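You operate a simulated robot arm through the tools that you are given. There is no shell and no other tool. Be economical: measure what you need, move in short steps, check, and stop when the job is done.

Carry out the task below with a simulated robot arm. There is one attempt and no reset: what you move stays moved.

TASK
Fetch the orange peg box and set it on the shelf of the carton stand. Shut the blue store drawer. Fetch the black tub and set it on the green mat. Put the blue rag on the top of the grey bench away on the store bench. Open the orange door, fetch the blue brush from the shelf of the base cupboard and set it on the shelf under the red drawer, then shut the door. Take the grey mallet and leave it in the hold tray. Put the open white box on the top of the grey bench. Take the green small box and leave it on the top of the black mat. Put the rubber sole on the middle level of the grey steel shelf away on the top of the sole shelf. Put the white ticket marked "27 cm" from the top of the heel bench on the shelf under the heel bench and the white ticket marked "26 cm" on the store bench. Close the table flap of the small carton. Do these in any order. Set down upright: orange peg box, black tub, grey mallet, open white box, green small box, white ticket.
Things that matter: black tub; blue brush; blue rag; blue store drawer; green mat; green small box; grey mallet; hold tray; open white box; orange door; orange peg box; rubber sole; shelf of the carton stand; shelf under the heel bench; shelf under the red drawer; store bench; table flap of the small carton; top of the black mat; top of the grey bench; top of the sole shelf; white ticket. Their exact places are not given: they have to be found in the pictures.

Only the result counts: the job must be done as asked and must still hold three seconds after the hand-in. Knocking over, shifting, dropping, spilling or breaking anything else fails it.

THE ROBOT
A 6-joint arm with a two-finger gripper on a trunk, on a base that drives. Base frame: it is fixed to the floor where the robot stands at the start and does not move with it; the origin is under the middle of the robot, x ahead of it, y to its left, z up; the surface under the hand at the start is at about z = 900. Readings come in mm, rad, newtons and seconds.
Its first joint turns from -2.897 to 2.897 rad. Places, roughly: black tub (8x8x9 cm) [2200, 300, 800]; blue brush (12x6x5 cm) [2100, 2500, 400]; blue rag (10x7x3 cm) [2300, 100, 800]; blue store drawer [900, 500, 700]; green mat (30x18 cm) [1400, -160, 900]; green small box (11x8x12 cm) [5500, 1500, 600]; grey mallet (17x5x8 cm) [1400, 2400, 700]; hold tray (21x30 cm) [4540, 5480, 880]; open white box (11x8x15 cm) [600, 2900, 700]; orange door [2000, 2300, 400]; orange peg box [750, 0, 1000]; rubber sole [5500, 1250, 1000]; shelf of the carton stand [2300, 3800, 400]; shelf under the heel bench [-1300, 100, 300]; shelf under the red drawer (58x22 cm) [5440, 3100, 520]; store bench [1200, 100, 900]; table flap of the small carton [2200, 4000, 1000]; top of the black mat [5300, 4600, 900]; top of the grey bench [3200, 100, 800]; top of the sole shelf [4900, 5800, 1200]; white ticket [-1500, 250, 750]. Payload 2.45 kg.
The TCP is the grasp point between the finger pads, 20 mm short of the fingertips. In the tool frame z runs along the fingers and y along their closing line. Largest opening 140 mm; the body of the gripper starts 168 mm behind the TCP.
Orientation is that of the tool frame in the base frame, as a unit quaternion [w, x, y, z]. With the fingers straight down and closing along the base's y, the tool's x points along the base's -x, its y along +y and its z along -z.

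THE INTERFACE
- The arm moves only by the tool arm_command. Its arguments are lists of equal length, an entry for each row: "fingers": the opening, from 0 (shut) to 1 (fully open); "travel": the shift along the tool's x, y, z in mm, a list of three; "delta_rot": the turn, a rotation vector about the tool's x, y, z in rad, a list of three. In form: {"fingers": [fingers, ...], "travel": [[tx, ty, tz], ...], "delta_rot": [[ax, ay, az], ...]}. A call has 1 to 20 rows; each row is the pose to reach, as a shift and turn from the pose commanded when the call began, along the tool's axes at that moment. Each row takes 0.2 s and may step no farther than 50 mm and 0.15 rad from the row before; otherwise, or with a gripper value out of range, the whole call is refused. A pose out of reach is approached as far as the arm can. The call stops where the force on the tool passes 40 N (or 10 N more than at its start, if that is more) or the arm is blocked; 0.2 s more then pass. Each finger travels about 45 mm/s and halts on what it meets, pressing with about 25 N; the grip force reading is that of the motor and also rises with nothing between the fingers. The clock runs only during rows and for 0.2 s after the last one: add rows that repeat a pose to give the fingers time. It gives the time, the measured TCP pose, the force on the tool (base axes), the opening and the grip force at its end, in the units of the frame above (readings bear some noise), with the torque about the TCP (base axes, N m) and any sound that the robot's microphone picked up.
- Cameras (640 x 400 px; columns grow to the right, rows downward): "scene" is now at [-158.7, 258, 1124.8]; the picture's right is [0.94, -0.35, -0.00], its down [-0.19, -0.50, -0.85] and it looks along [0.30, 0.79, -0.53] (base axes); focal length 214 px, centre (320, 200). "wrist" rides on the gripper at [78, 11, -209] in the tool frame; the picture's right is [-0.14, 0.99, 0.00], its down [-0.92, -0.13, -0.37] and it looks along [-0.37, -0.05, 0.93] (tool axes); focal length 280 px, centre (320, 200).
- get_image(camera): a new picture of that camera. No time passes.
- roll_base(legs): drives the robot by 1 to 6 legs, each [ahead, left, turn to the left] in mm, mm and rad, along the robot's own axes; the way and the turn of a leg run together, so that a leg with both is an arc; at most 1500 mm and 3.142 rad a leg. The arm and the cameras ride along, it lands a little off, and it stops where it bumps. It gives what a move gives.
- aim_head(pan, tilt): turns the head with the scene camera to pan (to the left, within 2.496 rad either way) and tilt (down, from -0.506 to 1.204), counted from straight ahead of the robot. It gives what a move gives.
- measure_at(camera, pixels): for up to 12 pixels [column, row] of the newest picture of that camera ("zoom" is the newest enlarged one), the place [x, y, z] in the base frame of the surface seen there, good to about 3 mm. No time passes.
- enlarge(camera, box): a new picture of the part [left, top, right, bottom] of that camera's present view, enlarged. No time passes.
- job_done(): hands the job in; it is judged then, once.

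Work in short steps. Measure before you move; look again where a grasp or a placing could have gone wrong, and mend it. You have 378 turns and 334 pictures in all, those below and enlarged ones among them. Open the gripper and draw the arm clear of the work before you hand the job in, unless the task says otherwise; then end with one line.

The tools are called as name(argument=value, ...) on one line, values as JSON. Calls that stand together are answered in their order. arm_command: Moves the arm, as the interface text tells. Its arguments: {"type":"object","properties":{"fingers":{"type":"array"},"travel":{"type":"array"},"delta_rot":{"type":"array"}},"required":["fingers","travel","delta_rot"]} The other tools are called the same way: roll_base (legs) drives the base; aim_head (pan, tilt) turns the head that bears the scene camera; get_image (camera) takes a picture; measure_at (camera, pixels) gives the place of the surface under pixels of a picture; enlarge (camera, box) takes an enlarged picture of a part of a camera's view; job_done () hands the job in.

At the start:

```text
t: 0.0
ee_pos: [624.3, 75.2, 1101.3]
tool_rot: [0.0, 0.001, 1.0, 0.0]
force: [-0.7, 0.0, 0.1]
torque: [0.04, -0.03, 0.01]
opening: 139.8
gripper_force: 0.0
robot x, y, heading: [-1.7, -3.5, -0.001]
head pan, tilt: [1.213, 0.562]
```

scene: 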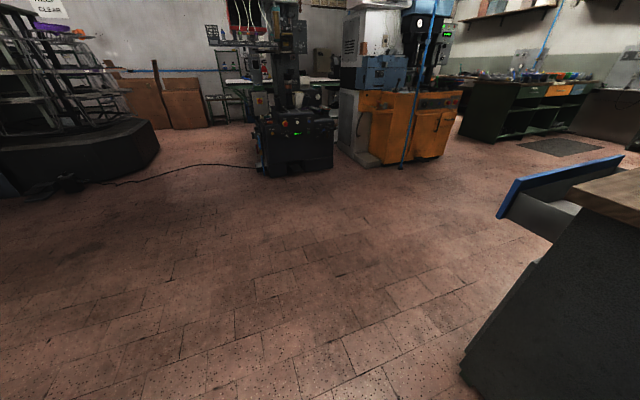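
wrist: 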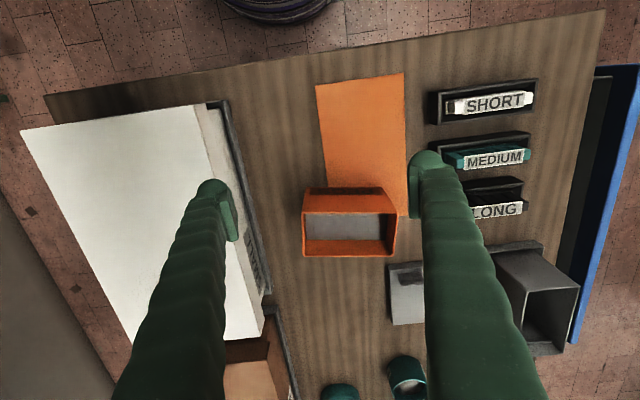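

The wrist picture shows the orange peg box near (350,220) on the bench with the blue drawer at the right. I look ahead with the head.

aim_head(pan=0.0, tilt=0.6)

get_image(camera="scene")

measure_at(camera="wrist", pixels=[[350, 192], [350, 252], [305, 235], [395, 235], [350, 225], [365, 120], [490, 100], [610, 150], [590, 330], [550, 300], [100, 150], [480, 200]])

```text
t: 1.4
ee_pos: [622.9, 75.3, 1101.1]
tool_rot: [0.0, 0.0, 1.0, -0.001]
force: [0.7, 0.5, -0.7]
torque: [-0.03, 0.0, 0.02]
opening: 140.4
gripper_force: 0.0
robot x, y, heading: [-4.0, 2.2, -0.002]
head pan, tilt: [0.0, 0.6]
```

```text
331 pictures are left
```

scene: 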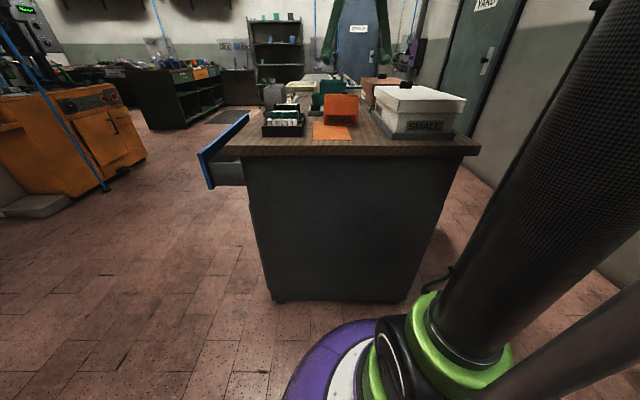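

```text
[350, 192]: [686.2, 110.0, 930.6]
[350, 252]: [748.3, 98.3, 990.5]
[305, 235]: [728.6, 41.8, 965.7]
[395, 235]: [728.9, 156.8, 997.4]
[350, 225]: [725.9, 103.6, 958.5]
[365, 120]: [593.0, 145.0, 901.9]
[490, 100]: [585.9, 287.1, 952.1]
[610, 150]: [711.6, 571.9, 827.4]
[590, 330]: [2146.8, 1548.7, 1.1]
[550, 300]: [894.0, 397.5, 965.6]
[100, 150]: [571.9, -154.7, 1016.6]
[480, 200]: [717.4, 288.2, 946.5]
```

The orange box sits at about (340,110) in the scene picture. I enlarge the bench top to understand the items.

enlarge(camera="scene", box=[190, 60, 490, 190])

enlarge(camera="wrist", box=[220, 60, 640, 400])

```text
2.13 times, centred on (340, 125) of scene
```

zoom: 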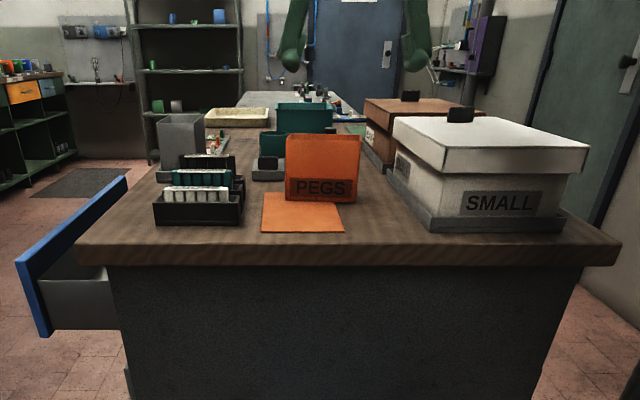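

```text
1.18 times, centred on (430, 230) of wrist
```

zoom: 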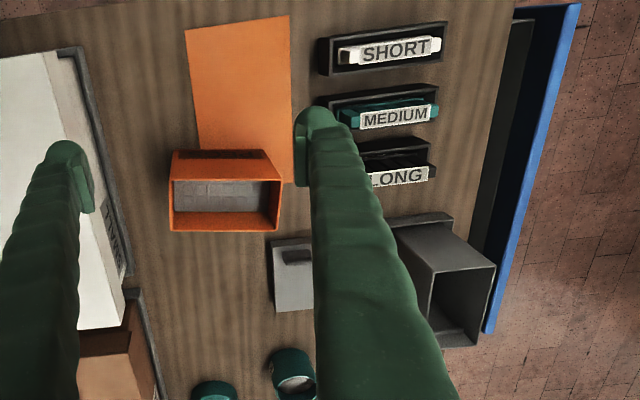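

I measure the rim corners of the peg box, and the drawer front in the zoom.

measure_at(camera="zoom", pixels=[[178, 180], [172, 226], [278, 225], [277, 186], [224, 230], [224, 178], [225, 200], [180, 154], [263, 153], [560, 60], [492, 325], [500, 120]])

```text
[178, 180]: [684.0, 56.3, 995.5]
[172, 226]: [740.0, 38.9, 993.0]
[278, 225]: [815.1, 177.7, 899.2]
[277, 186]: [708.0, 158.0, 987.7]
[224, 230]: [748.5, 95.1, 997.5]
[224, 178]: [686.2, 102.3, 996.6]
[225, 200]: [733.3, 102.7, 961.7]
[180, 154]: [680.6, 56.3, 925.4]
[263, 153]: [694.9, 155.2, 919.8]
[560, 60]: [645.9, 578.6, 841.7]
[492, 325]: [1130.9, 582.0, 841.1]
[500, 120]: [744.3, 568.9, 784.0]
```

Peg box spans x 684–748, y ~47–158, yawed slightly; the drawer front is at y≈580, x 646–1130. First the drawer: I strafe left and ahead so that the arm can reach it from outside.

roll_base(legs=[[0, 750, 0], [150, 0, 0]])

aim_head(pan=-0.2, tilt=0.7)

get_image(camera="scene")

get_image(camera="wrist")

```text
t: 6.4
ee_pos: [782.9, 806.7, 1101.0]
tool_rot: [0.0, 0.009, 1.0, -0.001]
force: [0.4, 0.2, 0.3]
torque: [0.01, -0.02, -0.01]
opening: 140.0
gripper_force: 0.1
robot x, y, heading: [156.6, 744.1, -0.018]
head pan, tilt: [0.0, 0.6]
```

```text
t: 7.2
ee_pos: [783.5, 808.2, 1101.7]
tool_rot: [-0.001, 0.009, 1.0, 0.0]
force: [0.2, 0.0, 0.0]
torque: [0.01, 0.0, -0.02]
opening: 140.0
gripper_force: 0.0
robot x, y, heading: [155.8, 743.6, -0.018]
head pan, tilt: [-0.201, 0.7]
```

```text
328 pictures are left
```

scene: 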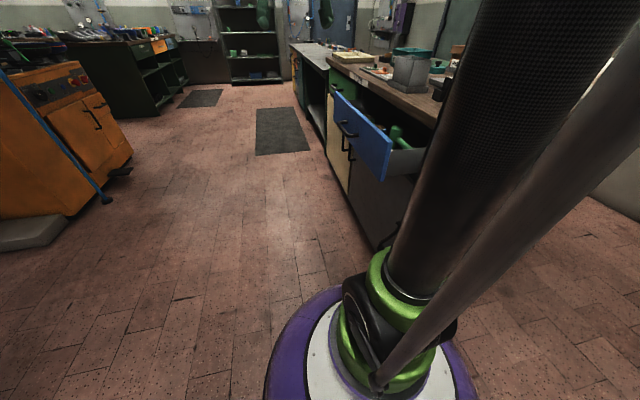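

```text
327 pictures are left
```

wrist: 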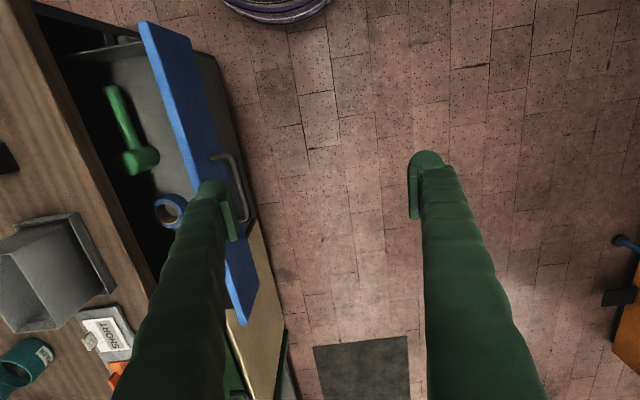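

The drawer front and its handle are visible; I measure the front, handle and nearby container.

measure_at(camera="wrist", pixels=[[155, 50], [185, 100], [205, 150], [238, 250], [225, 155], [245, 215], [130, 50], [125, 200], [90, 220], [10, 250], [195, 70], [232, 130]])

measure_at(camera="scene", pixels=[[380, 170], [385, 140], [345, 100], [345, 130], [330, 100], [340, 150], [300, 80], [280, 130], [260, 300]])

```text
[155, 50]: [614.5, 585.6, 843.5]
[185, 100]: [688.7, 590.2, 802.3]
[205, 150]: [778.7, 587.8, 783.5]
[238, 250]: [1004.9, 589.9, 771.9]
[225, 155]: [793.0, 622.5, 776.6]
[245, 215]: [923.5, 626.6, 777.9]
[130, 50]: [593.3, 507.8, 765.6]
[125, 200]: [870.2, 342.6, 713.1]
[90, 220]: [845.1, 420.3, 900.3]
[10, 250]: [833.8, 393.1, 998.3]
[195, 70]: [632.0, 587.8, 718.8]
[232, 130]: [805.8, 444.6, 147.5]
```

```text
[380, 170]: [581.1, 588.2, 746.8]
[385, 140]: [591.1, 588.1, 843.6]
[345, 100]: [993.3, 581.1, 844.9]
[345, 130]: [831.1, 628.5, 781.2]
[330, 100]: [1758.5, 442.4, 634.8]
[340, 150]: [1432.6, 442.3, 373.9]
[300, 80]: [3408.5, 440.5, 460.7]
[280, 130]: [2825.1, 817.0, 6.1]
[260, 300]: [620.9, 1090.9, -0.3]
```

The front face is at y≈589, handle at x 790–925; I push at x≈720. First descend outside the drawer with fingers shut.

arm_command(fingers=[0.5, 0, 0, 0, 0, 0, 0, 0, 0, 0, 0], travel=[[20, -20, 20], [40, -40, 40], [60, -60, 60], [60, -80, 100], [60, -100, 140], [60, -120, 180], [60, -130, 225], [60, -130, 270], [60, -130, 310], [60, -130, 310], [60, -140, 310]], delta_rot=[[0, 0, 0], [0, 0, 0], [0, 0, 0], [0, 0, 0], [0, 0, 0], [0, 0, 0], [0, 0, 0], [0, 0, 0], [0, 0, 0], [0, 0, 0], [0, 0, 0]])

get_image(camera="wrist")

```text
t: 9.6
ee_pos: [722.8, 669.8, 792.4]
tool_rot: [0.0, 0.009, 1.0, 0.0]
force: [-0.1, 0.0, -0.5]
torque: [-0.03, 0.02, -0.02]
opening: 0.2
gripper_force: 24.9
robot x, y, heading: [160.6, 744.6, -0.014]
head pan, tilt: [-0.201, 0.7]
```

```text
326 pictures are left
```

wrist: 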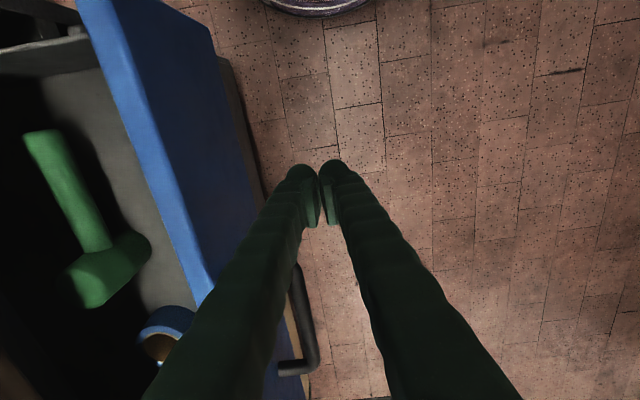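

The fingers hang outside the front. I push along -y.

arm_command(fingers=[0, 0, 0, 0, 0, 0, 0, 0, 0, 0, 0, 0], travel=[[0, -25, 0], [0, -50, 0], [0, -70, 0], [0, -90, 0], [0, -110, 0], [0, -130, 0], [0, -145, 0], [0, -160, 0], [0, -175, 0], [0, -190, 0], [0, -205, 0], [0, -220, 0]], delta_rot=[[0, 0, 0], [0, 0, 0], [0, 0, 0], [0, 0, 0], [0, 0, 0], [0, 0, 0], [0, 0, 0], [0, 0, 0], [0, 0, 0], [0, 0, 0], [0, 0, 0], [0, 0, 0]])

get_image(camera="scene")

```text
t: 11.8
ee_pos: [716.4, 487.4, 791.5]
tool_rot: [-0.001, 0.005, 1.0, 0.002]
force: [-2.2, 16.5, 7.4]
torque: [-1.96, -0.32, 0.09]
opening: 0.1
gripper_force: 24.8
robot x, y, heading: [159.1, 744.1, -0.017]
head pan, tilt: [-0.201, 0.7]
stopped in row 11: the force on the tool passed its limit at 62 N (the readings are from after the stop); the commanded pose is now the measured one
```

```text
325 pictures are left
```

scene: 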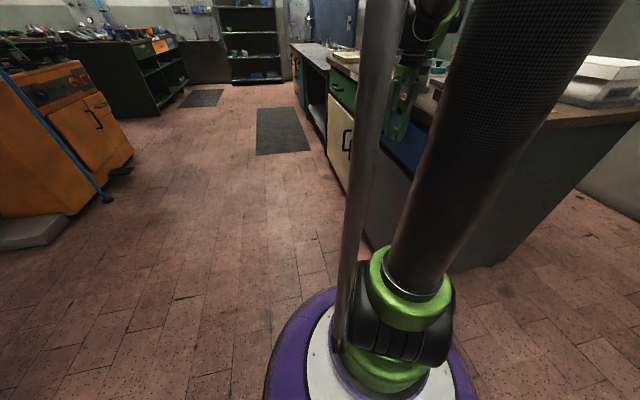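

It stopped at y=487 with 62 N, likely closed. I back off and check the gap.

arm_command(fingers=[0, 0, 0, 0, 0, 0, 0, 0, 0, 0], travel=[[0, 30, 0], [0, 70, 0], [0, 110, -20], [0, 150, -60], [0, 160, -105], [0, 160, -150], [0, 160, -195], [0, 160, -240], [0, 160, -285], [0, 160, -320]], delta_rot=[[0, 0, 0], [0, 0, 0], [0, 0, 0], [0, 0, 0], [0, 0, 0], [0, 0, 0], [0, 0, 0], [0, 0, 0], [0, 0, 0], [0, 0, 0]])

get_image(camera="wrist")

get_image(camera="scene")

```text
refused: row 4 steps farther than a row can; nothing moved
```

```text
324 pictures are left
```

wrist: 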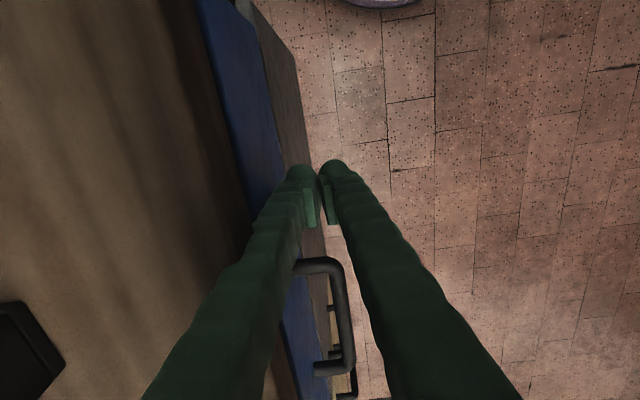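

```text
323 pictures are left
```

scene: 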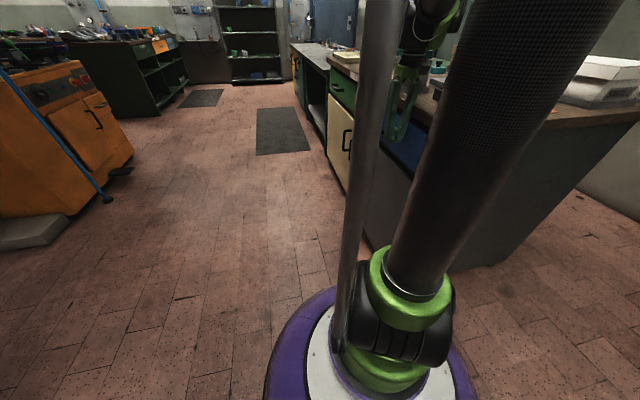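

The front sits flush beneath the top's edge. I measure the face and then back off in smaller rows.

measure_at(camera="wrist", pixels=[[245, 100], [222, 100], [265, 170], [285, 60], [290, 330], [210, 60], [335, 330]])

arm_command(fingers=[0, 0, 0, 0, 0, 0, 0, 0, 0, 0], travel=[[0, 30, 0], [0, 70, 0], [0, 110, -20], [0, 140, -55], [0, 155, -100], [0, 160, -145], [0, 160, -190], [0, 160, -235], [0, 160, -280], [0, 160, -320]], delta_rot=[[0, 0, 0], [0, 0, 0], [0, 0, 0], [0, 0, 0], [0, 0, 0], [0, 0, 0], [0, 0, 0], [0, 0, 0], [0, 0, 0], [0, 0, 0]])

get_image(camera="wrist")

```text
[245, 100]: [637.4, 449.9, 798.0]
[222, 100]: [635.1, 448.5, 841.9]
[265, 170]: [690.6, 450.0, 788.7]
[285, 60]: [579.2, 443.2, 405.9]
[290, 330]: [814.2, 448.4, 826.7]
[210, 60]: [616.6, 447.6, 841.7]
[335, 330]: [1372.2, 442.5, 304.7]
```

```text
t: 14.0
ee_pos: [714.8, 645.0, 1113.5]
tool_rot: [0.0, 0.006, 1.0, 0.002]
force: [0.3, -0.5, 0.0]
torque: [0.0, -0.01, 0.05]
opening: 0.0
gripper_force: 25.0
robot x, y, heading: [154.1, 742.7, -0.015]
head pan, tilt: [-0.201, 0.7]
```

```text
322 pictures are left
```

wrist: 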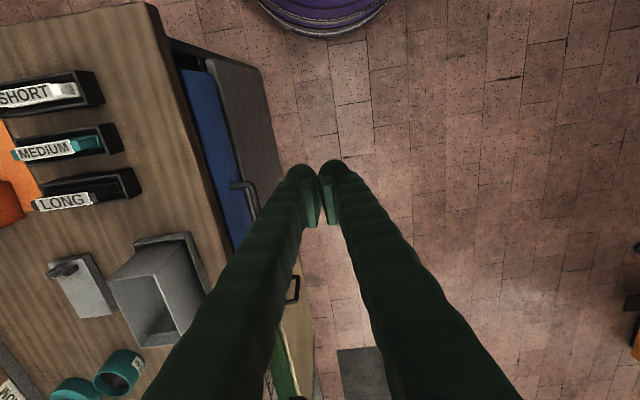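

I check the blue drawer's face against the neighbouring fronts.

measure_at(camera="wrist", pixels=[[205, 100], [215, 150], [225, 190], [235, 220], [250, 120], [290, 340], [262, 390], [195, 80]])

aim_head(pan=-0.35, tilt=0.5)

get_image(camera="scene")

```text
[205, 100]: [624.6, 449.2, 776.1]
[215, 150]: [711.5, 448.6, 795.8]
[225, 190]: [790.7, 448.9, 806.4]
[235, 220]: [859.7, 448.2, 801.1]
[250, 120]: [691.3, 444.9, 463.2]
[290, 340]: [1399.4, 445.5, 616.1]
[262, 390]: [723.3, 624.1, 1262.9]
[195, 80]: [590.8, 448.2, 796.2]
```

```text
t: 14.7
ee_pos: [716.0, 645.0, 1112.5]
tool_rot: [0.0, 0.007, 1.0, 0.002]
force: [0.8, -0.2, -0.4]
torque: [0.02, 0.02, 0.02]
opening: 0.0
gripper_force: 25.3
robot x, y, heading: [157.2, 741.0, -0.015]
head pan, tilt: [-0.351, 0.499]
```

```text
321 pictures are left
```

scene: 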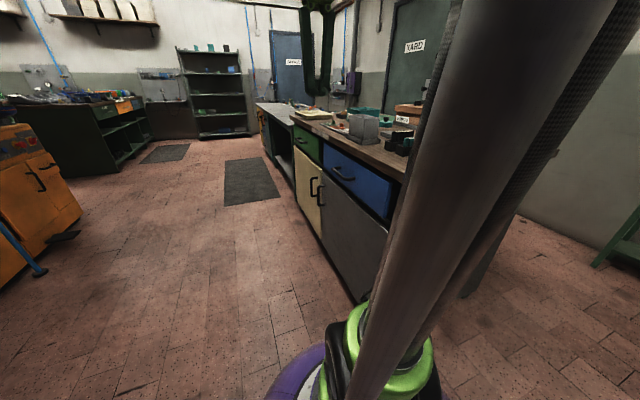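

I compare with the green drawer at (308,150) and the cream door.

enlarge(camera="scene", box=[260, 110, 420, 240])

measure_at(camera="scene", pixels=[[312, 155], [305, 152], [345, 165], [360, 190], [335, 165], [305, 190], [345, 220]])

```text
3.08 times, centred on (340, 175) of scene
```

zoom: 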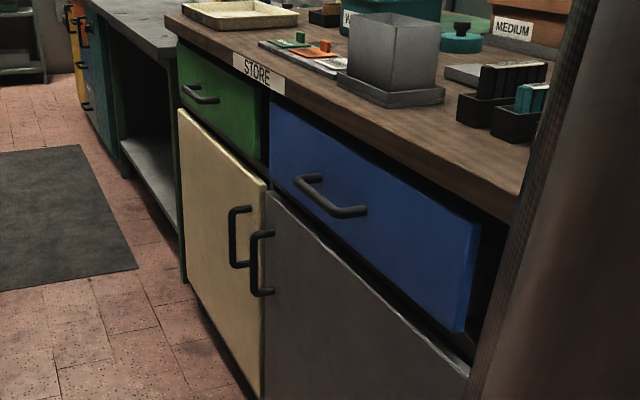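

```text
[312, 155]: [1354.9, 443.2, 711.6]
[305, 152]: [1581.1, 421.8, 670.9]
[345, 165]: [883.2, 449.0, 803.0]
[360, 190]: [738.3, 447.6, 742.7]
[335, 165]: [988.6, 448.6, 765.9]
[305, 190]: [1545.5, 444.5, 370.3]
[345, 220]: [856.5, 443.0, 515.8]
```

Blue is ~5 mm proud of the other fronts; the torque suggests the fingers met the bench-top edge. I push again with the tool tilted so that only the tips touch.

arm_command(fingers=[0, 0, 0, 0, 0, 0, 0, 0, 0, 0, 0, 0, 0, 0, 0, 0, 0, 0], travel=[[0, 0, 45], [0, 0, 90], [0, 0, 135], [0, 0, 180], [0, 0, 225], [0, 0, 270], [0, 0, 315], [0, -30, 335], [0, -70, 335], [0, -110, 335], [0, -130, 335], [0, -142, 335], [0, -150, 335], [0, -158, 335], [0, -166, 335], [0, -174, 335], [0, -182, 335], [0, -190, 335]], delta_rot=[[0.1, 0, 0], [0.2, 0, 0], [0.3, 0, 0], [0.4, 0, 0], [0.4, 0, 0], [0.4, 0, 0], [0.4, 0, 0], [0.4, 0, 0], [0.4, 0, 0], [0.4, 0, 0], [0.4, 0, 0], [0.4, 0, 0], [0.4, 0, 0], [0.4, 0, 0], [0.4, 0, 0], [0.4, 0, 0], [0.4, 0, 0], [0.4, 0, 0]])

get_image(camera="wrist")

```text
t: 18.3
ee_pos: [717.3, 471.3, 775.4]
tool_rot: [-0.001, 0.004, 0.981, -0.195]
force: [-2.8, 11.4, 2.5]
torque: [-0.04, 0.0, 0.05]
opening: 0.2
gripper_force: 24.9
robot x, y, heading: [161.5, 745.8, -0.013]
head pan, tilt: [-0.351, 0.499]
stopped in row 18: the force on the tool passed its limit at 51 N (the readings are from after the stop); the commanded pose is now the measured one
```

```text
319 pictures are left
```

wrist: 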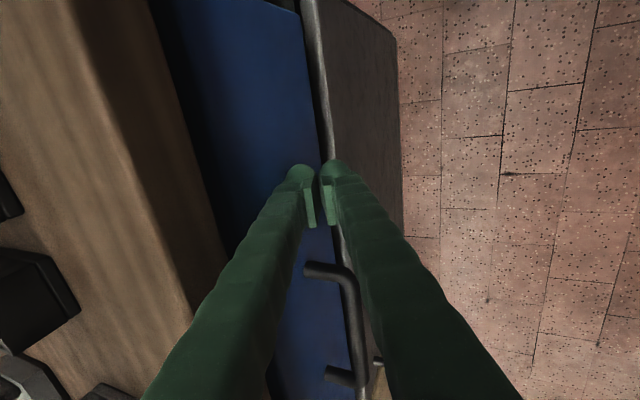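

Now contact was at the tips. I measure the faces again.

measure_at(camera="wrist", pixels=[[250, 60], [230, 120], [270, 140], [300, 300], [310, 40], [340, 60], [370, 100], [280, 380]])

arm_command(fingers=[0, 0, 0, 0, 0, 0, 0, 0, 0, 0, 0], travel=[[0, 37, 16], [0, 74, 32], [0, 101, 4], [0, 115, -36], [0, 132, -78], [0, 148, -119], [0, 165, -160], [0, 182, -202], [0, 198, -243], [0, 215, -284], [0, 220, -296]], delta_rot=[[0, 0, 0], [0, 0, 0], [0, 0, 0], [0, 0, 0], [-0.1, 0, 0], [-0.2, 0, 0], [-0.3, 0, 0], [-0.4, 0, 0], [-0.4, 0, 0], [-0.4, 0, 0], [-0.4, 0, 0]])

```text
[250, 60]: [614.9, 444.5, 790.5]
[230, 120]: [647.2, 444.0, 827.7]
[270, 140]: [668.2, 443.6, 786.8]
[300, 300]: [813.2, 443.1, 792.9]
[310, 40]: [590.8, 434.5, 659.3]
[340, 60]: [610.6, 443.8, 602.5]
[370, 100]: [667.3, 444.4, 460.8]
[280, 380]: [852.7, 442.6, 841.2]
```

```text
t: 20.7
ee_pos: [720.9, 786.9, 966.2]
tool_rot: [0.0, 0.004, 1.0, 0.005]
force: [0.2, -0.1, 0.8]
torque: [0.01, -0.05, 0.0]
opening: 0.0
gripper_force: 25.0
robot x, y, heading: [156.8, 745.1, -0.016]
head pan, tilt: [-0.351, 0.499]
```

The drawer face is now flush (443 mm). Next the tub and rag on the grey bench: I raise the arm and drive along the bench.

arm_command(fingers=[0.5, 1, 1, 1, 1, 1], travel=[[0, 0, -45], [0, 0, -90], [0, 0, -135], [0, 0, -180], [0, 0, -225], [0, 0, -270]], delta_rot=[[0, 0, 0], [0, 0, 0], [0, 0, 0], [0, 0, 0], [0, 0, 0], [0, 0, 0]])

roll_base(legs=[[0, 200, 0], [1450, 0, 0], [0, 0, -1.55]])

aim_head(pan=0.3, tilt=0.6)

get_image(camera="scene")

get_image(camera="wrist")

```text
t: 22.1
ee_pos: [720.6, 782.7, 1233.3]
tool_rot: [0.0, 0.004, 1.0, 0.005]
force: [1.4, -0.3, -0.2]
torque: [-0.01, -0.01, 0.01]
opening: 122.5
gripper_force: 0.0
robot x, y, heading: [157.0, 744.6, -0.019]
head pan, tilt: [-0.351, 0.499]
```

```text
t: 34.3
ee_pos: [1648.9, 344.8, 1232.4]
tool_rot: [0.003, 0.711, 0.703, 0.003]
force: [0.5, -0.8, 0.4]
torque: [0.0, -0.04, 0.0]
opening: 140.1
gripper_force: 0.1
robot x, y, heading: [1610.2, 903.4, -1.585]
head pan, tilt: [-0.351, 0.499]
```

```text
t: 35.4
ee_pos: [1648.7, 344.2, 1232.5]
tool_rot: [0.002, 0.711, 0.703, 0.003]
force: [0.9, 0.6, -0.4]
torque: [-0.01, 0.04, 0.01]
opening: 140.1
gripper_force: 0.0
robot x, y, heading: [1615.3, 911.4, -1.589]
head pan, tilt: [0.3, 0.6]
```

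```text
318 pictures are left
```

scene: 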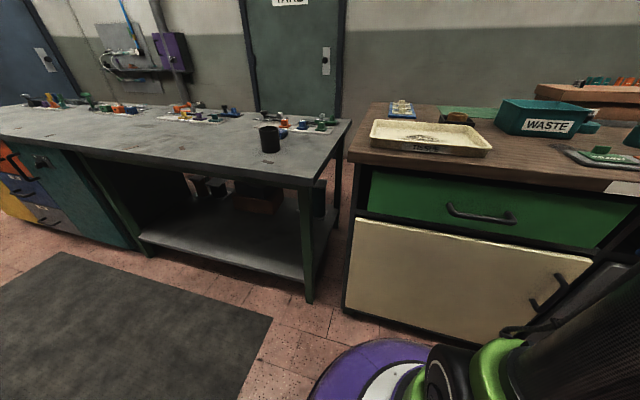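

```text
317 pictures are left
```

wrist: 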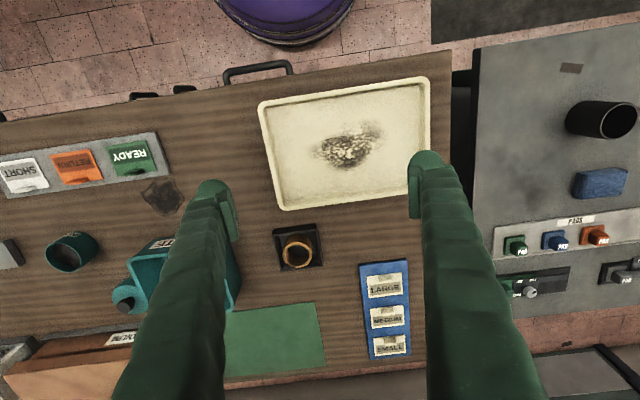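

The tub (600,120), rag (600,183) and mat (270,340) are all in view. I enlarge and measure.

enlarge(camera="scene", box=[340, 70, 640, 200])

enlarge(camera="wrist", box=[440, 60, 640, 300])

measure_at(camera="wrist", pixels=[[605, 102], [568, 118], [636, 120], [600, 137], [600, 183], [576, 185], [625, 180], [230, 315], [318, 305], [326, 372], [228, 375], [275, 340]])

measure_at(camera="wrist", pixels=[[235, 290], [225, 230], [130, 300], [340, 200], [345, 130], [300, 250], [385, 300], [440, 80], [350, 240], [230, 130], [590, 215], [600, 235]])

```text
2.13 times, centred on (490, 135) of scene
```

zoom: 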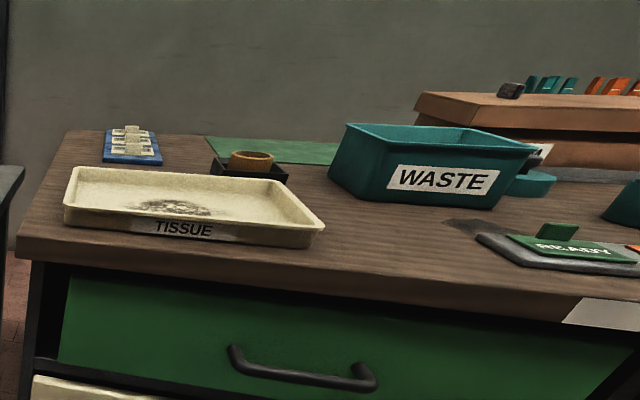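

```text
1.67 times, centred on (540, 180) of wrist
```

zoom: 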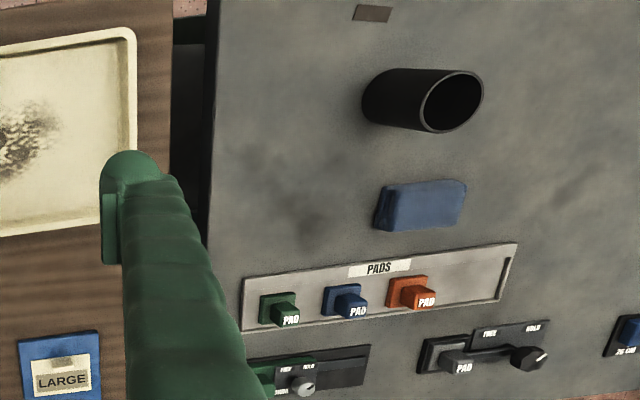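

```text
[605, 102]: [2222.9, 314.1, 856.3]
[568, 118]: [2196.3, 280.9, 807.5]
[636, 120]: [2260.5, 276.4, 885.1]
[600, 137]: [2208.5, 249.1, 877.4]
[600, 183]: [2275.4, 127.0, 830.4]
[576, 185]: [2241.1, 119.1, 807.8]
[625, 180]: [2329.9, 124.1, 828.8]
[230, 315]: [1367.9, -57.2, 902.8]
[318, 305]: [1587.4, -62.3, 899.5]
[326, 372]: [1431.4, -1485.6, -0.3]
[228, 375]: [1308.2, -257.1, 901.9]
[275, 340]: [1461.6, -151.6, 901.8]
```

```text
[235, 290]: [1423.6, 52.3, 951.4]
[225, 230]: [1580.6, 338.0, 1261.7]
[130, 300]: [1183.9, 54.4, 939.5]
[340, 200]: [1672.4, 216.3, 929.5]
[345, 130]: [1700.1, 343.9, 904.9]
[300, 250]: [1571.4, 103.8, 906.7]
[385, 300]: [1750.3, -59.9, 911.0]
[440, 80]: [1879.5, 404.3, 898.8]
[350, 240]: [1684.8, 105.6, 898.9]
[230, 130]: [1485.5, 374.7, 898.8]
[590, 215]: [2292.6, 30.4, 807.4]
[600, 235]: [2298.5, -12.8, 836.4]
```

Targets are clear: tub ≈(2225,280), rag ≈(2285,123), mat x 1290–1590, y −60…−240. I move sideways to the tub.

roll_base(legs=[[50, 600, 0]])

get_image(camera="wrist")

```text
t: 38.8
ee_pos: [2251.9, 282.6, 1232.1]
tool_rot: [0.002, 0.713, 0.701, 0.004]
force: [-0.4, 0.1, 0.6]
torque: [-0.01, -0.03, 0.0]
opening: 139.7
gripper_force: 0.1
robot x, y, heading: [2222.6, 846.1, -1.6]
head pan, tilt: [0.3, 0.6]
```

```text
314 pictures are left
```

wrist: 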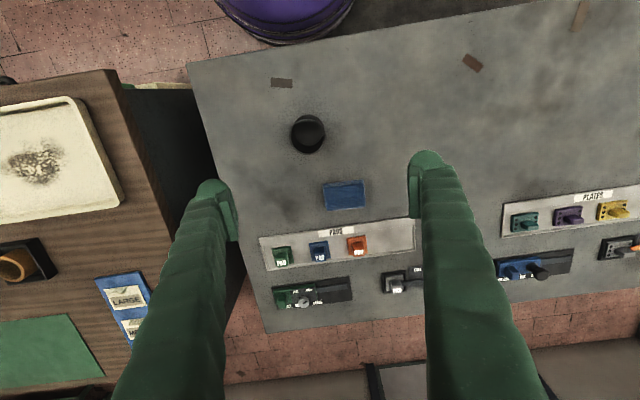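

The tub's rim is at (308,133) and the rag at (345,195). I measure both.

measure_at(camera="wrist", pixels=[[296, 130], [324, 130], [309, 117], [311, 148], [308, 133], [325, 188], [363, 184], [363, 206], [327, 208], [345, 196], [300, 170]])

enlarge(camera="wrist", box=[270, 90, 400, 230])

```text
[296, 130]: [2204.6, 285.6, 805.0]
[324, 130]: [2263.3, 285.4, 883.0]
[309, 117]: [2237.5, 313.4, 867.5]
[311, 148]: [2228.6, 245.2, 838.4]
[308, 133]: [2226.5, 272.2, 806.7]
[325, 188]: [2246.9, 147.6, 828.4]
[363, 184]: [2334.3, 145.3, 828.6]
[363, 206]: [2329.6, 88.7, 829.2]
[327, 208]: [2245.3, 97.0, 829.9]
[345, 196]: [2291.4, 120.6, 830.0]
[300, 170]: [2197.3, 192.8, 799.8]
```

```text
2.86 times, centred on (335, 160) of wrist
```

zoom: 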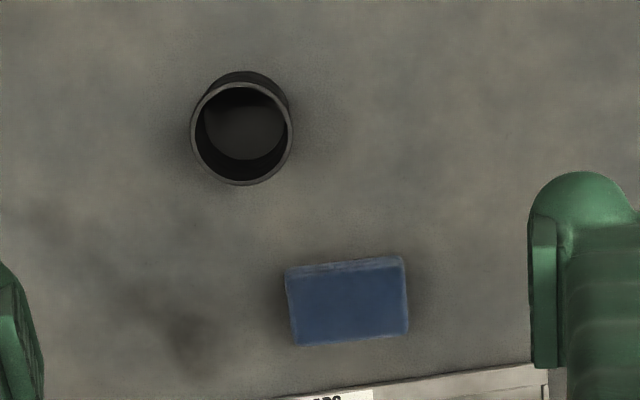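

I measure the rim in the zoomed picture.

measure_at(camera="zoom", pixels=[[194, 132], [290, 130], [243, 85], [240, 182], [286, 285], [407, 280], [348, 258], [350, 342]])

```text
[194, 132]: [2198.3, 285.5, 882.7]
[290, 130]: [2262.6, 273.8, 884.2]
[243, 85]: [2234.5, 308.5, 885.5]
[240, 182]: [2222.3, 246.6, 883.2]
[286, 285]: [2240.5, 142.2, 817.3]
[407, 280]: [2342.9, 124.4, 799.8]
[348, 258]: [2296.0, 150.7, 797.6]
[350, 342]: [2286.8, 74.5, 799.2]
```

Tub centre ≈(2230,279), rim z 884. I descend around it and close.

arm_command(fingers=[1, 1, 1, 1, 1, 1, 1, 1, 1, 0.5, 0.5, 0, 0, 0, 0, 0], travel=[[-4, -22, 40], [-4, -22, 88], [-4, -22, 136], [-4, -22, 184], [-4, -22, 232], [-4, -22, 280], [-4, -22, 325], [-4, -22, 360], [-4, -22, 382], [-4, -22, 382], [-4, -22, 382], [-4, -22, 382], [-4, -22, 382], [-4, -22, 382], [-4, -22, 382], [-4, -22, 382]], delta_rot=[[0, 0, 0], [0, 0, 0], [0, 0, 0], [0, 0, 0], [0, 0, 0], [0, 0, 0], [0, 0, 0], [0, 0, 0], [0, 0, 0], [0, 0, 0], [0, 0, 0], [0, 0, 0], [0, 0, 0], [0, 0, 0], [0, 0, 0], [0, 0, 0]])

get_image(camera="wrist")

```text
t: 42.2
ee_pos: [2231.9, 281.5, 852.4]
tool_rot: [0.002, 0.714, 0.701, 0.004]
force: [0.8, 0.1, -1.2]
torque: [-0.01, 0.01, 0.02]
opening: 74.7
gripper_force: 25.1
robot x, y, heading: [2222.6, 846.6, -1.591]
head pan, tilt: [0.3, 0.6]
```

```text
312 pictures are left
```

wrist: 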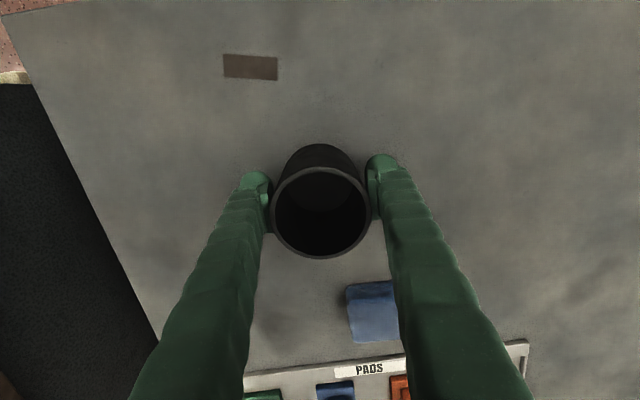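

The tub is gripped (74.7 mm). I lift it high and drive right to face the mat.

arm_command(fingers=[0, 0, 0, 0, 0, 0, 0, 0, 0], travel=[[0, 0, -20], [0, 0, -60], [0, 0, -105], [0, 0, -150], [0, 0, -195], [0, 0, -240], [0, 0, -285], [0, 0, -330], [0, 0, -375]], delta_rot=[[0, 0, 0], [0, 0, 0], [0, 0, 0], [0, 0, 0], [0, 0, 0], [0, 0, 0], [0, 0, 0], [0, 0, 0], [0, 0, 0]])

roll_base(legs=[[0, -750, 0], [70, 0, 0]])

aim_head(pan=0.1, tilt=0.6)

get_image(camera="scene")

get_image(camera="wrist")

```text
t: 44.2
ee_pos: [2228.8, 278.4, 1226.0]
tool_rot: [0.003, 0.713, 0.701, 0.003]
force: [0.2, -0.7, -0.9]
torque: [0.02, -0.03, 0.0]
opening: 74.3
gripper_force: 25.0
robot x, y, heading: [2219.6, 847.0, -1.592]
head pan, tilt: [0.3, 0.6]
```

```text
t: 48.9
ee_pos: [1474.2, 222.4, 1224.4]
tool_rot: [0.002, 0.711, 0.703, 0.004]
force: [0.4, -0.6, -1.4]
torque: [-0.01, -0.02, -0.01]
opening: 74.4
gripper_force: 24.5
robot x, y, heading: [1458.6, 792.3, -1.584]
head pan, tilt: [0.3, 0.6]
```

```text
t: 49.6
ee_pos: [1474.1, 222.7, 1225.0]
tool_rot: [0.002, 0.711, 0.703, 0.004]
force: [-0.8, 0.2, -1.1]
torque: [-0.01, -0.01, -0.01]
opening: 74.2
gripper_force: 24.8
robot x, y, heading: [1461.6, 790.7, -1.588]
head pan, tilt: [0.099, 0.6]
```

```text
311 pictures are left
```

scene: 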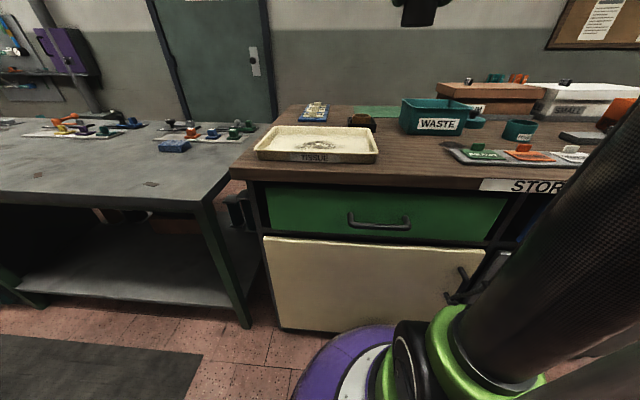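

```text
310 pictures are left
```

wrist: 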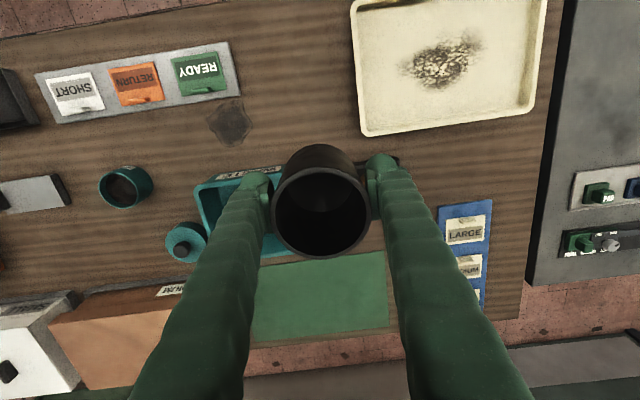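

I measure the mat corners and neighbours.

measure_at(camera="wrist", pixels=[[386, 255], [388, 326], [260, 300], [262, 341], [330, 300], [180, 300], [90, 310], [350, 170], [300, 262], [450, 300], [200, 290]])

measure_at(camera="scene", pixels=[[405, 100], [450, 100], [470, 107], [437, 102], [364, 115], [510, 88], [392, 109], [365, 108]])

```text
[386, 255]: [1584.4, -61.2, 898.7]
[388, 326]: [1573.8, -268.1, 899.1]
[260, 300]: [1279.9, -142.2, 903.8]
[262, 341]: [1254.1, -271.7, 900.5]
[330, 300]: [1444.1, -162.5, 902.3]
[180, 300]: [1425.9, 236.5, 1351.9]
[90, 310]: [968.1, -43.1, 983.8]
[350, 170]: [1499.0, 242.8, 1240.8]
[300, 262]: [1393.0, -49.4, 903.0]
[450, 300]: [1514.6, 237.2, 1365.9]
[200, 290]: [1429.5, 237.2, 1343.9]
```

```text
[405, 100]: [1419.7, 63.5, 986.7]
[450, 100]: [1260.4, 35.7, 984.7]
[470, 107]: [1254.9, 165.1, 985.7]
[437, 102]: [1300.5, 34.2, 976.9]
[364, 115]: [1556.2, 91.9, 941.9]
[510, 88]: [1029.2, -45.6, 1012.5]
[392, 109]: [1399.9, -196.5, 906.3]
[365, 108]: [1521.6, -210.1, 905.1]
```

Mat runs y −60…−240, x ~1285–1585. I reach forward to (1480,−150) at height, then lower.

arm_command(fingers=[0, 0, 0, 0, 0, 0, 0, 0, 0, 0, 0, 0, 0, 0], travel=[[-45, 2, 0], [-90, 4, 0], [-135, 6, 0], [-180, 8, 0], [-225, 10, 0], [-270, 10, 0], [-315, 10, 0], [-350, 10, 20], [-372, 10, 60], [-372, 10, 105], [-372, 10, 150], [-372, 10, 195], [-372, 10, 230], [-372, 10, 250]], delta_rot=[[0, 0, 0], [0, 0, 0], [0, 0, 0], [0, 0, 0], [0, 0, 0], [0, 0, 0], [0, 0, 0], [0, 0, 0], [0, 0, 0], [0, 0, 0], [0, 0, 0], [0, 0, 0], [0, 0, 0], [0, 0, 0]])

get_image(camera="wrist")

```text
t: 52.6
ee_pos: [1483.3, -151.0, 977.3]
tool_rot: [0.002, 0.711, 0.703, 0.004]
force: [0.6, 0.4, -1.9]
torque: [-0.03, 0.01, 0.0]
opening: 74.2
gripper_force: 24.9
out of reach, approached as far as the arm can: row 7, 8, 9
robot x, y, heading: [1461.3, 790.3, -1.585]
head pan, tilt: [0.099, 0.6]
```

```text
309 pictures are left
```

wrist: 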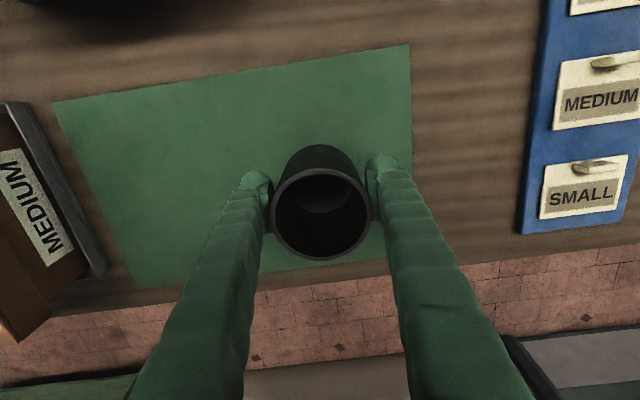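

It hangs over the mat; I shift slightly toward its middle, lower to contact and release.

arm_command(fingers=[0, 0, 0, 0, 0.3, 0.55, 0.8, 1, 1, 1], travel=[[10, -20, 0], [10, -20, 10], [10, -20, 18], [10, -20, 24], [10, -20, 24], [10, -20, 24], [10, -20, 24], [10, -20, 24], [10, -20, 24], [10, -20, 24]], delta_rot=[[0, 0, 0], [0, 0, 0], [0, 0, 0], [0, 0, 0], [0, 0, 0], [0, 0, 0], [0, 0, 0], [0, 0, 0], [0, 0, 0], [0, 0, 0]])

arm_command(fingers=[1, 1, 1, 1, 1, 1, 1, 1, 1, 1, 1, 1, 1], travel=[[0, 0, -30], [0, 0, -70], [0, 0, -115], [0, 0, -160], [30, 0, -195], [75, 0, -210], [120, 0, -225], [165, 0, -240], [210, 0, -255], [255, 0, -265], [300, 0, -275], [345, 0, -280], [360, 0, -280]], delta_rot=[[0, 0, 0], [0, 0, 0], [0, 0, 0], [0, 0, 0], [0, 0, 0], [0, 0, 0], [0, 0, 0], [0, 0, 0], [0, 0, 0], [0, 0, 0], [0, 0, 0], [0, 0, 0], [0, 0, 0]])

get_image(camera="wrist")

```text
t: 54.8
ee_pos: [1463.9, -141.1, 952.1]
tool_rot: [0.003, 0.711, 0.703, 0.004]
force: [-0.2, -0.2, -0.2]
torque: [0.02, -0.03, 0.02]
opening: 139.7
gripper_force: 0.0
robot x, y, heading: [1463.6, 788.4, -1.588]
head pan, tilt: [0.099, 0.6]
```

```text
t: 57.6
ee_pos: [1465.4, 220.4, 1231.0]
tool_rot: [0.003, 0.711, 0.703, 0.004]
force: [-0.2, -0.2, -1.0]
torque: [0.05, 0.0, -0.06]
opening: 140.1
gripper_force: 0.1
robot x, y, heading: [1463.4, 789.0, -1.588]
head pan, tilt: [0.099, 0.6]
```

```text
308 pictures are left
```

wrist: 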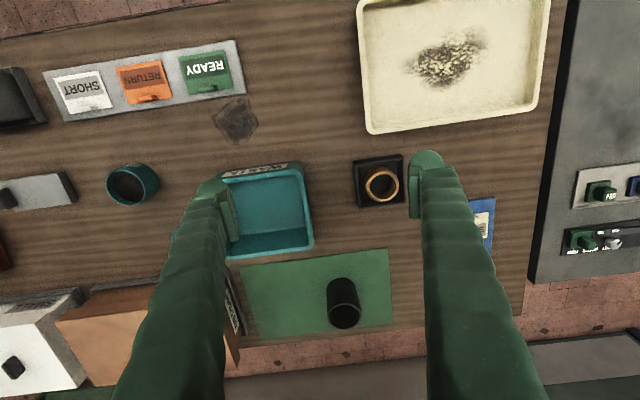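

The tub stands on the mat. Next the rag: I drive left to face it.

roll_base(legs=[[-60, 0, 0], [0, 820, 0]])

get_image(camera="wrist")

```text
t: 62.6
ee_pos: [2290.3, 271.2, 1231.3]
tool_rot: [0.002, 0.708, 0.706, 0.004]
force: [0.6, -0.2, 0.4]
torque: [0.01, 0.01, 0.04]
opening: 140.0
gripper_force: 0.1
robot x, y, heading: [2282.4, 841.8, -1.575]
head pan, tilt: [0.099, 0.6]
```

```text
307 pictures are left
```

wrist: 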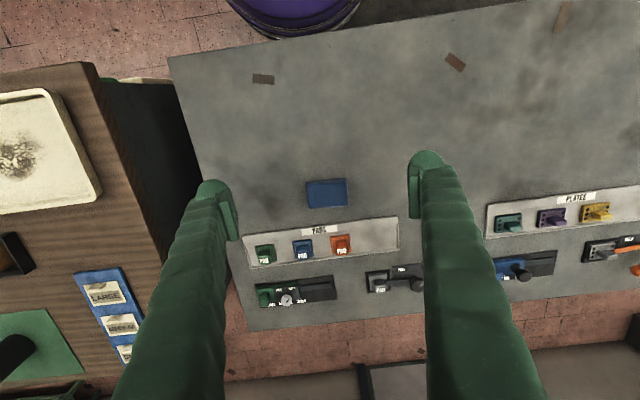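

The rag lies at (327,193), centre ≈(2290,120). I reach over it, lower and grip.

arm_command(fingers=[1, 1, 1, 1, 1, 1, 1, 1, 1, 1, 1, 1, 0.5, 0, 0, 0, 0, 0], travel=[[-40, 0, 20], [-80, 0, 40], [-120, 0, 60], [-150, 0, 85], [-150, 0, 130], [-150, 0, 175], [-150, 0, 220], [-150, 0, 265], [-150, 0, 310], [-150, 0, 355], [-150, 0, 395], [-150, 0, 416], [-150, 0, 416], [-150, 0, 416], [-150, 0, 416], [-150, 0, 416], [-150, 0, 416], [-150, 0, 416]], delta_rot=[[0, 0, 0], [0, 0, 0], [0, 0, 0], [0, 0, 0], [0, 0, 0], [0, 0, 0], [0, 0, 0], [0, 0, 0], [0, 0, 0], [0, 0, 0], [0, 0, 0], [0, 0, 0], [0, 0, 0], [0, 0, 0], [0, 0, 0], [0, 0, 0], [0, 0, 0], [0, 0, 0]])

get_image(camera="wrist")

```text
t: 65.8
ee_pos: [2286.4, 119.8, 815.9]
tool_rot: [0.002, 0.709, 0.705, 0.001]
force: [-19.3, -0.4, 28.9]
torque: [0.02, 2.17, 0.03]
opening: 105.6
gripper_force: 25.1
robot x, y, heading: [2280.7, 837.1, -1.581]
head pan, tilt: [0.099, 0.6]
stopped in row 16: the force on the tool passed its limit at 44 N (the readings are from after the stop); the commanded pose is now the measured one
```

```text
306 pictures are left
```

wrist: 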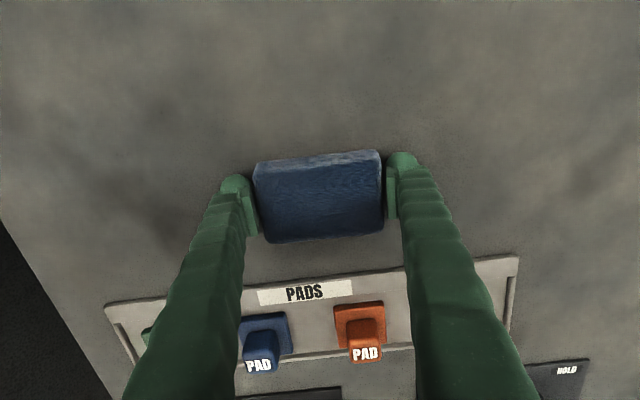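

The fingertips press the bench (z 796). I raise 10 mm and close again.

arm_command(fingers=[0.78, 0.5, 0, 0, 0, 0], travel=[[0, 0, -9], [0, 0, -9], [0, 0, -9], [0, 0, -9], [0, 0, -9], [0, 0, -9]], delta_rot=[[0, 0, 0], [0, 0, 0], [0, 0, 0], [0, 0, 0], [0, 0, 0], [0, 0, 0]])

get_image(camera="wrist")

```text
t: 67.2
ee_pos: [2290.4, 119.7, 822.9]
tool_rot: [0.001, 0.709, 0.706, 0.003]
force: [0.2, 0.3, 0.2]
torque: [-0.02, -0.01, -0.02]
opening: 100.5
gripper_force: 25.7
robot x, y, heading: [2282.7, 840.5, -1.58]
head pan, tilt: [0.099, 0.6]
```

```text
305 pictures are left
```

wrist: 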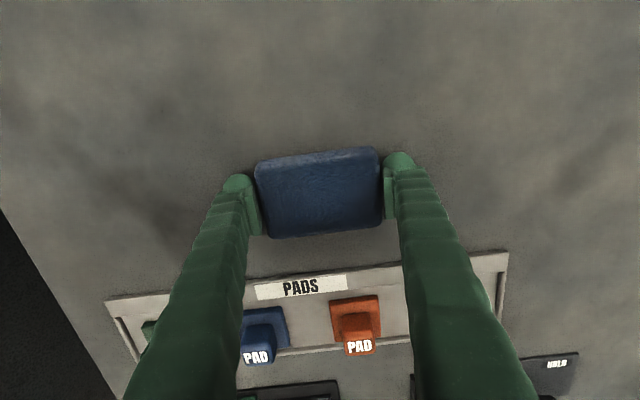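

Held at 100 mm. Lift and drive right to above the free area near (1735,120) of the store bench.

arm_command(fingers=[0, 0, 0, 0, 0, 0, 0, 0], travel=[[0, 0, -20], [0, 0, -60], [0, 0, -105], [0, 0, -150], [0, 0, -195], [0, 0, -240], [0, 0, -285], [0, 0, -330]], delta_rot=[[0, 0, 0], [0, 0, 0], [0, 0, 0], [0, 0, 0], [0, 0, 0], [0, 0, 0], [0, 0, 0], [0, 0, 0]])

roll_base(legs=[[0, -555, 0]])

get_image(camera="wrist")

```text
t: 69.0
ee_pos: [2286.7, 117.7, 1152.8]
tool_rot: [0.0, 0.709, 0.705, 0.002]
force: [0.6, 0.2, -0.3]
torque: [-0.02, 0.0, 0.01]
opening: 99.9
gripper_force: 24.8
robot x, y, heading: [2283.2, 841.6, -1.581]
head pan, tilt: [0.099, 0.6]
```

```text
t: 72.2
ee_pos: [1742.5, 123.1, 1152.8]
tool_rot: [0.002, 0.709, 0.705, 0.002]
force: [0.1, 0.2, 0.0]
torque: [-0.01, -0.02, 0.0]
opening: 99.9
gripper_force: 24.8
robot x, y, heading: [1736.1, 845.7, -1.577]
head pan, tilt: [0.099, 0.6]
```

```text
304 pictures are left
```

wrist: 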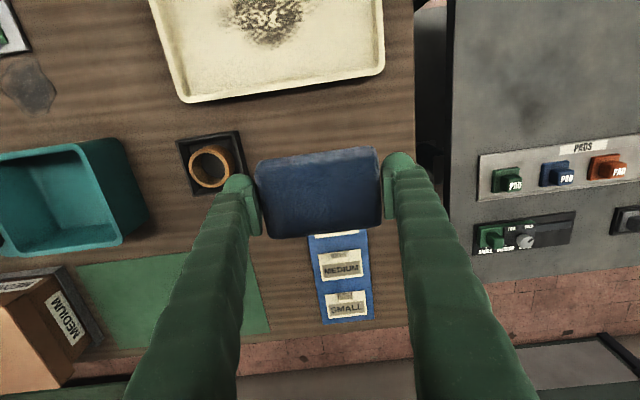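

I check clearances: pot tray's right edge, tissue tray's near edge.

measure_at(camera="wrist", pixels=[[240, 140], [245, 170], [300, 95], [370, 76], [395, 120], [360, 240], [300, 120]])

```text
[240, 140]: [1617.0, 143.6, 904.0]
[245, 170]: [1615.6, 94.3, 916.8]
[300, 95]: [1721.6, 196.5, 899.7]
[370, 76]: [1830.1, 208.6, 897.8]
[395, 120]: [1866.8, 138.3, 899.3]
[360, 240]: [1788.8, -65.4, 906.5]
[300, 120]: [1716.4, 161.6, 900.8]
```

Area is free. Lower to z≈922 and release, then rise.

arm_command(fingers=[0, 0, 0, 0, 0, 0, 0.75, 0.85, 1, 1, 1], travel=[[0, 0, 45], [0, 0, 90], [0, 0, 135], [0, 0, 180], [0, 0, 215], [0, 0, 230], [0, 0, 230], [0, 0, 230], [0, 0, 230], [0, 0, 230], [0, 0, 230]], delta_rot=[[0, 0, 0], [0, 0, 0], [0, 0, 0], [0, 0, 0], [0, 0, 0], [0, 0, 0], [0, 0, 0], [0, 0, 0], [0, 0, 0], [0, 0, 0], [0, 0, 0]])

arm_command(fingers=[1, 1, 1, 1, 1, 1, 1, 1], travel=[[0, 0, -20], [0, 0, -60], [0, 0, -105], [0, 0, -150], [0, 0, -195], [0, 0, -240], [0, 0, -285], [0, 0, -320]], delta_rot=[[0, 0, 0], [0, 0, 0], [0, 0, 0], [0, 0, 0], [0, 0, 0], [0, 0, 0], [0, 0, 0], [0, 0, 0]])

get_image(camera="wrist")

```text
t: 74.5
ee_pos: [1743.9, 121.7, 921.8]
tool_rot: [0.001, 0.709, 0.706, 0.003]
force: [0.7, 0.8, -0.3]
torque: [0.01, -0.03, -0.01]
opening: 140.0
gripper_force: 0.0
robot x, y, heading: [1739.9, 844.1, -1.578]
head pan, tilt: [0.099, 0.6]
```

```text
t: 76.3
ee_pos: [1743.9, 122.5, 1240.5]
tool_rot: [0.001, 0.708, 0.706, 0.003]
force: [0.1, -0.5, -0.6]
torque: [-0.02, 0.01, 0.02]
opening: 139.8
gripper_force: 0.0
robot x, y, heading: [1737.5, 845.8, -1.58]
head pan, tilt: [0.099, 0.6]
```

```text
303 pictures are left
```

wrist: 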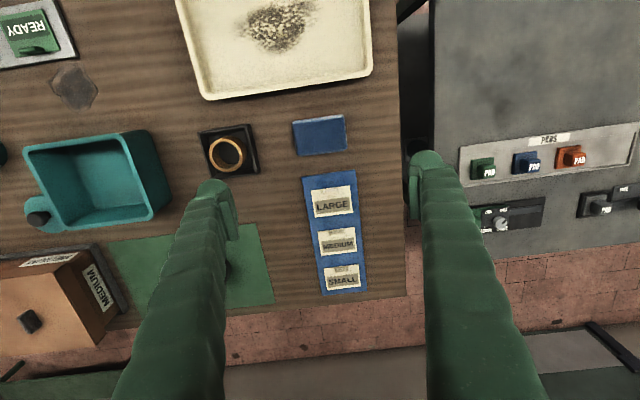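

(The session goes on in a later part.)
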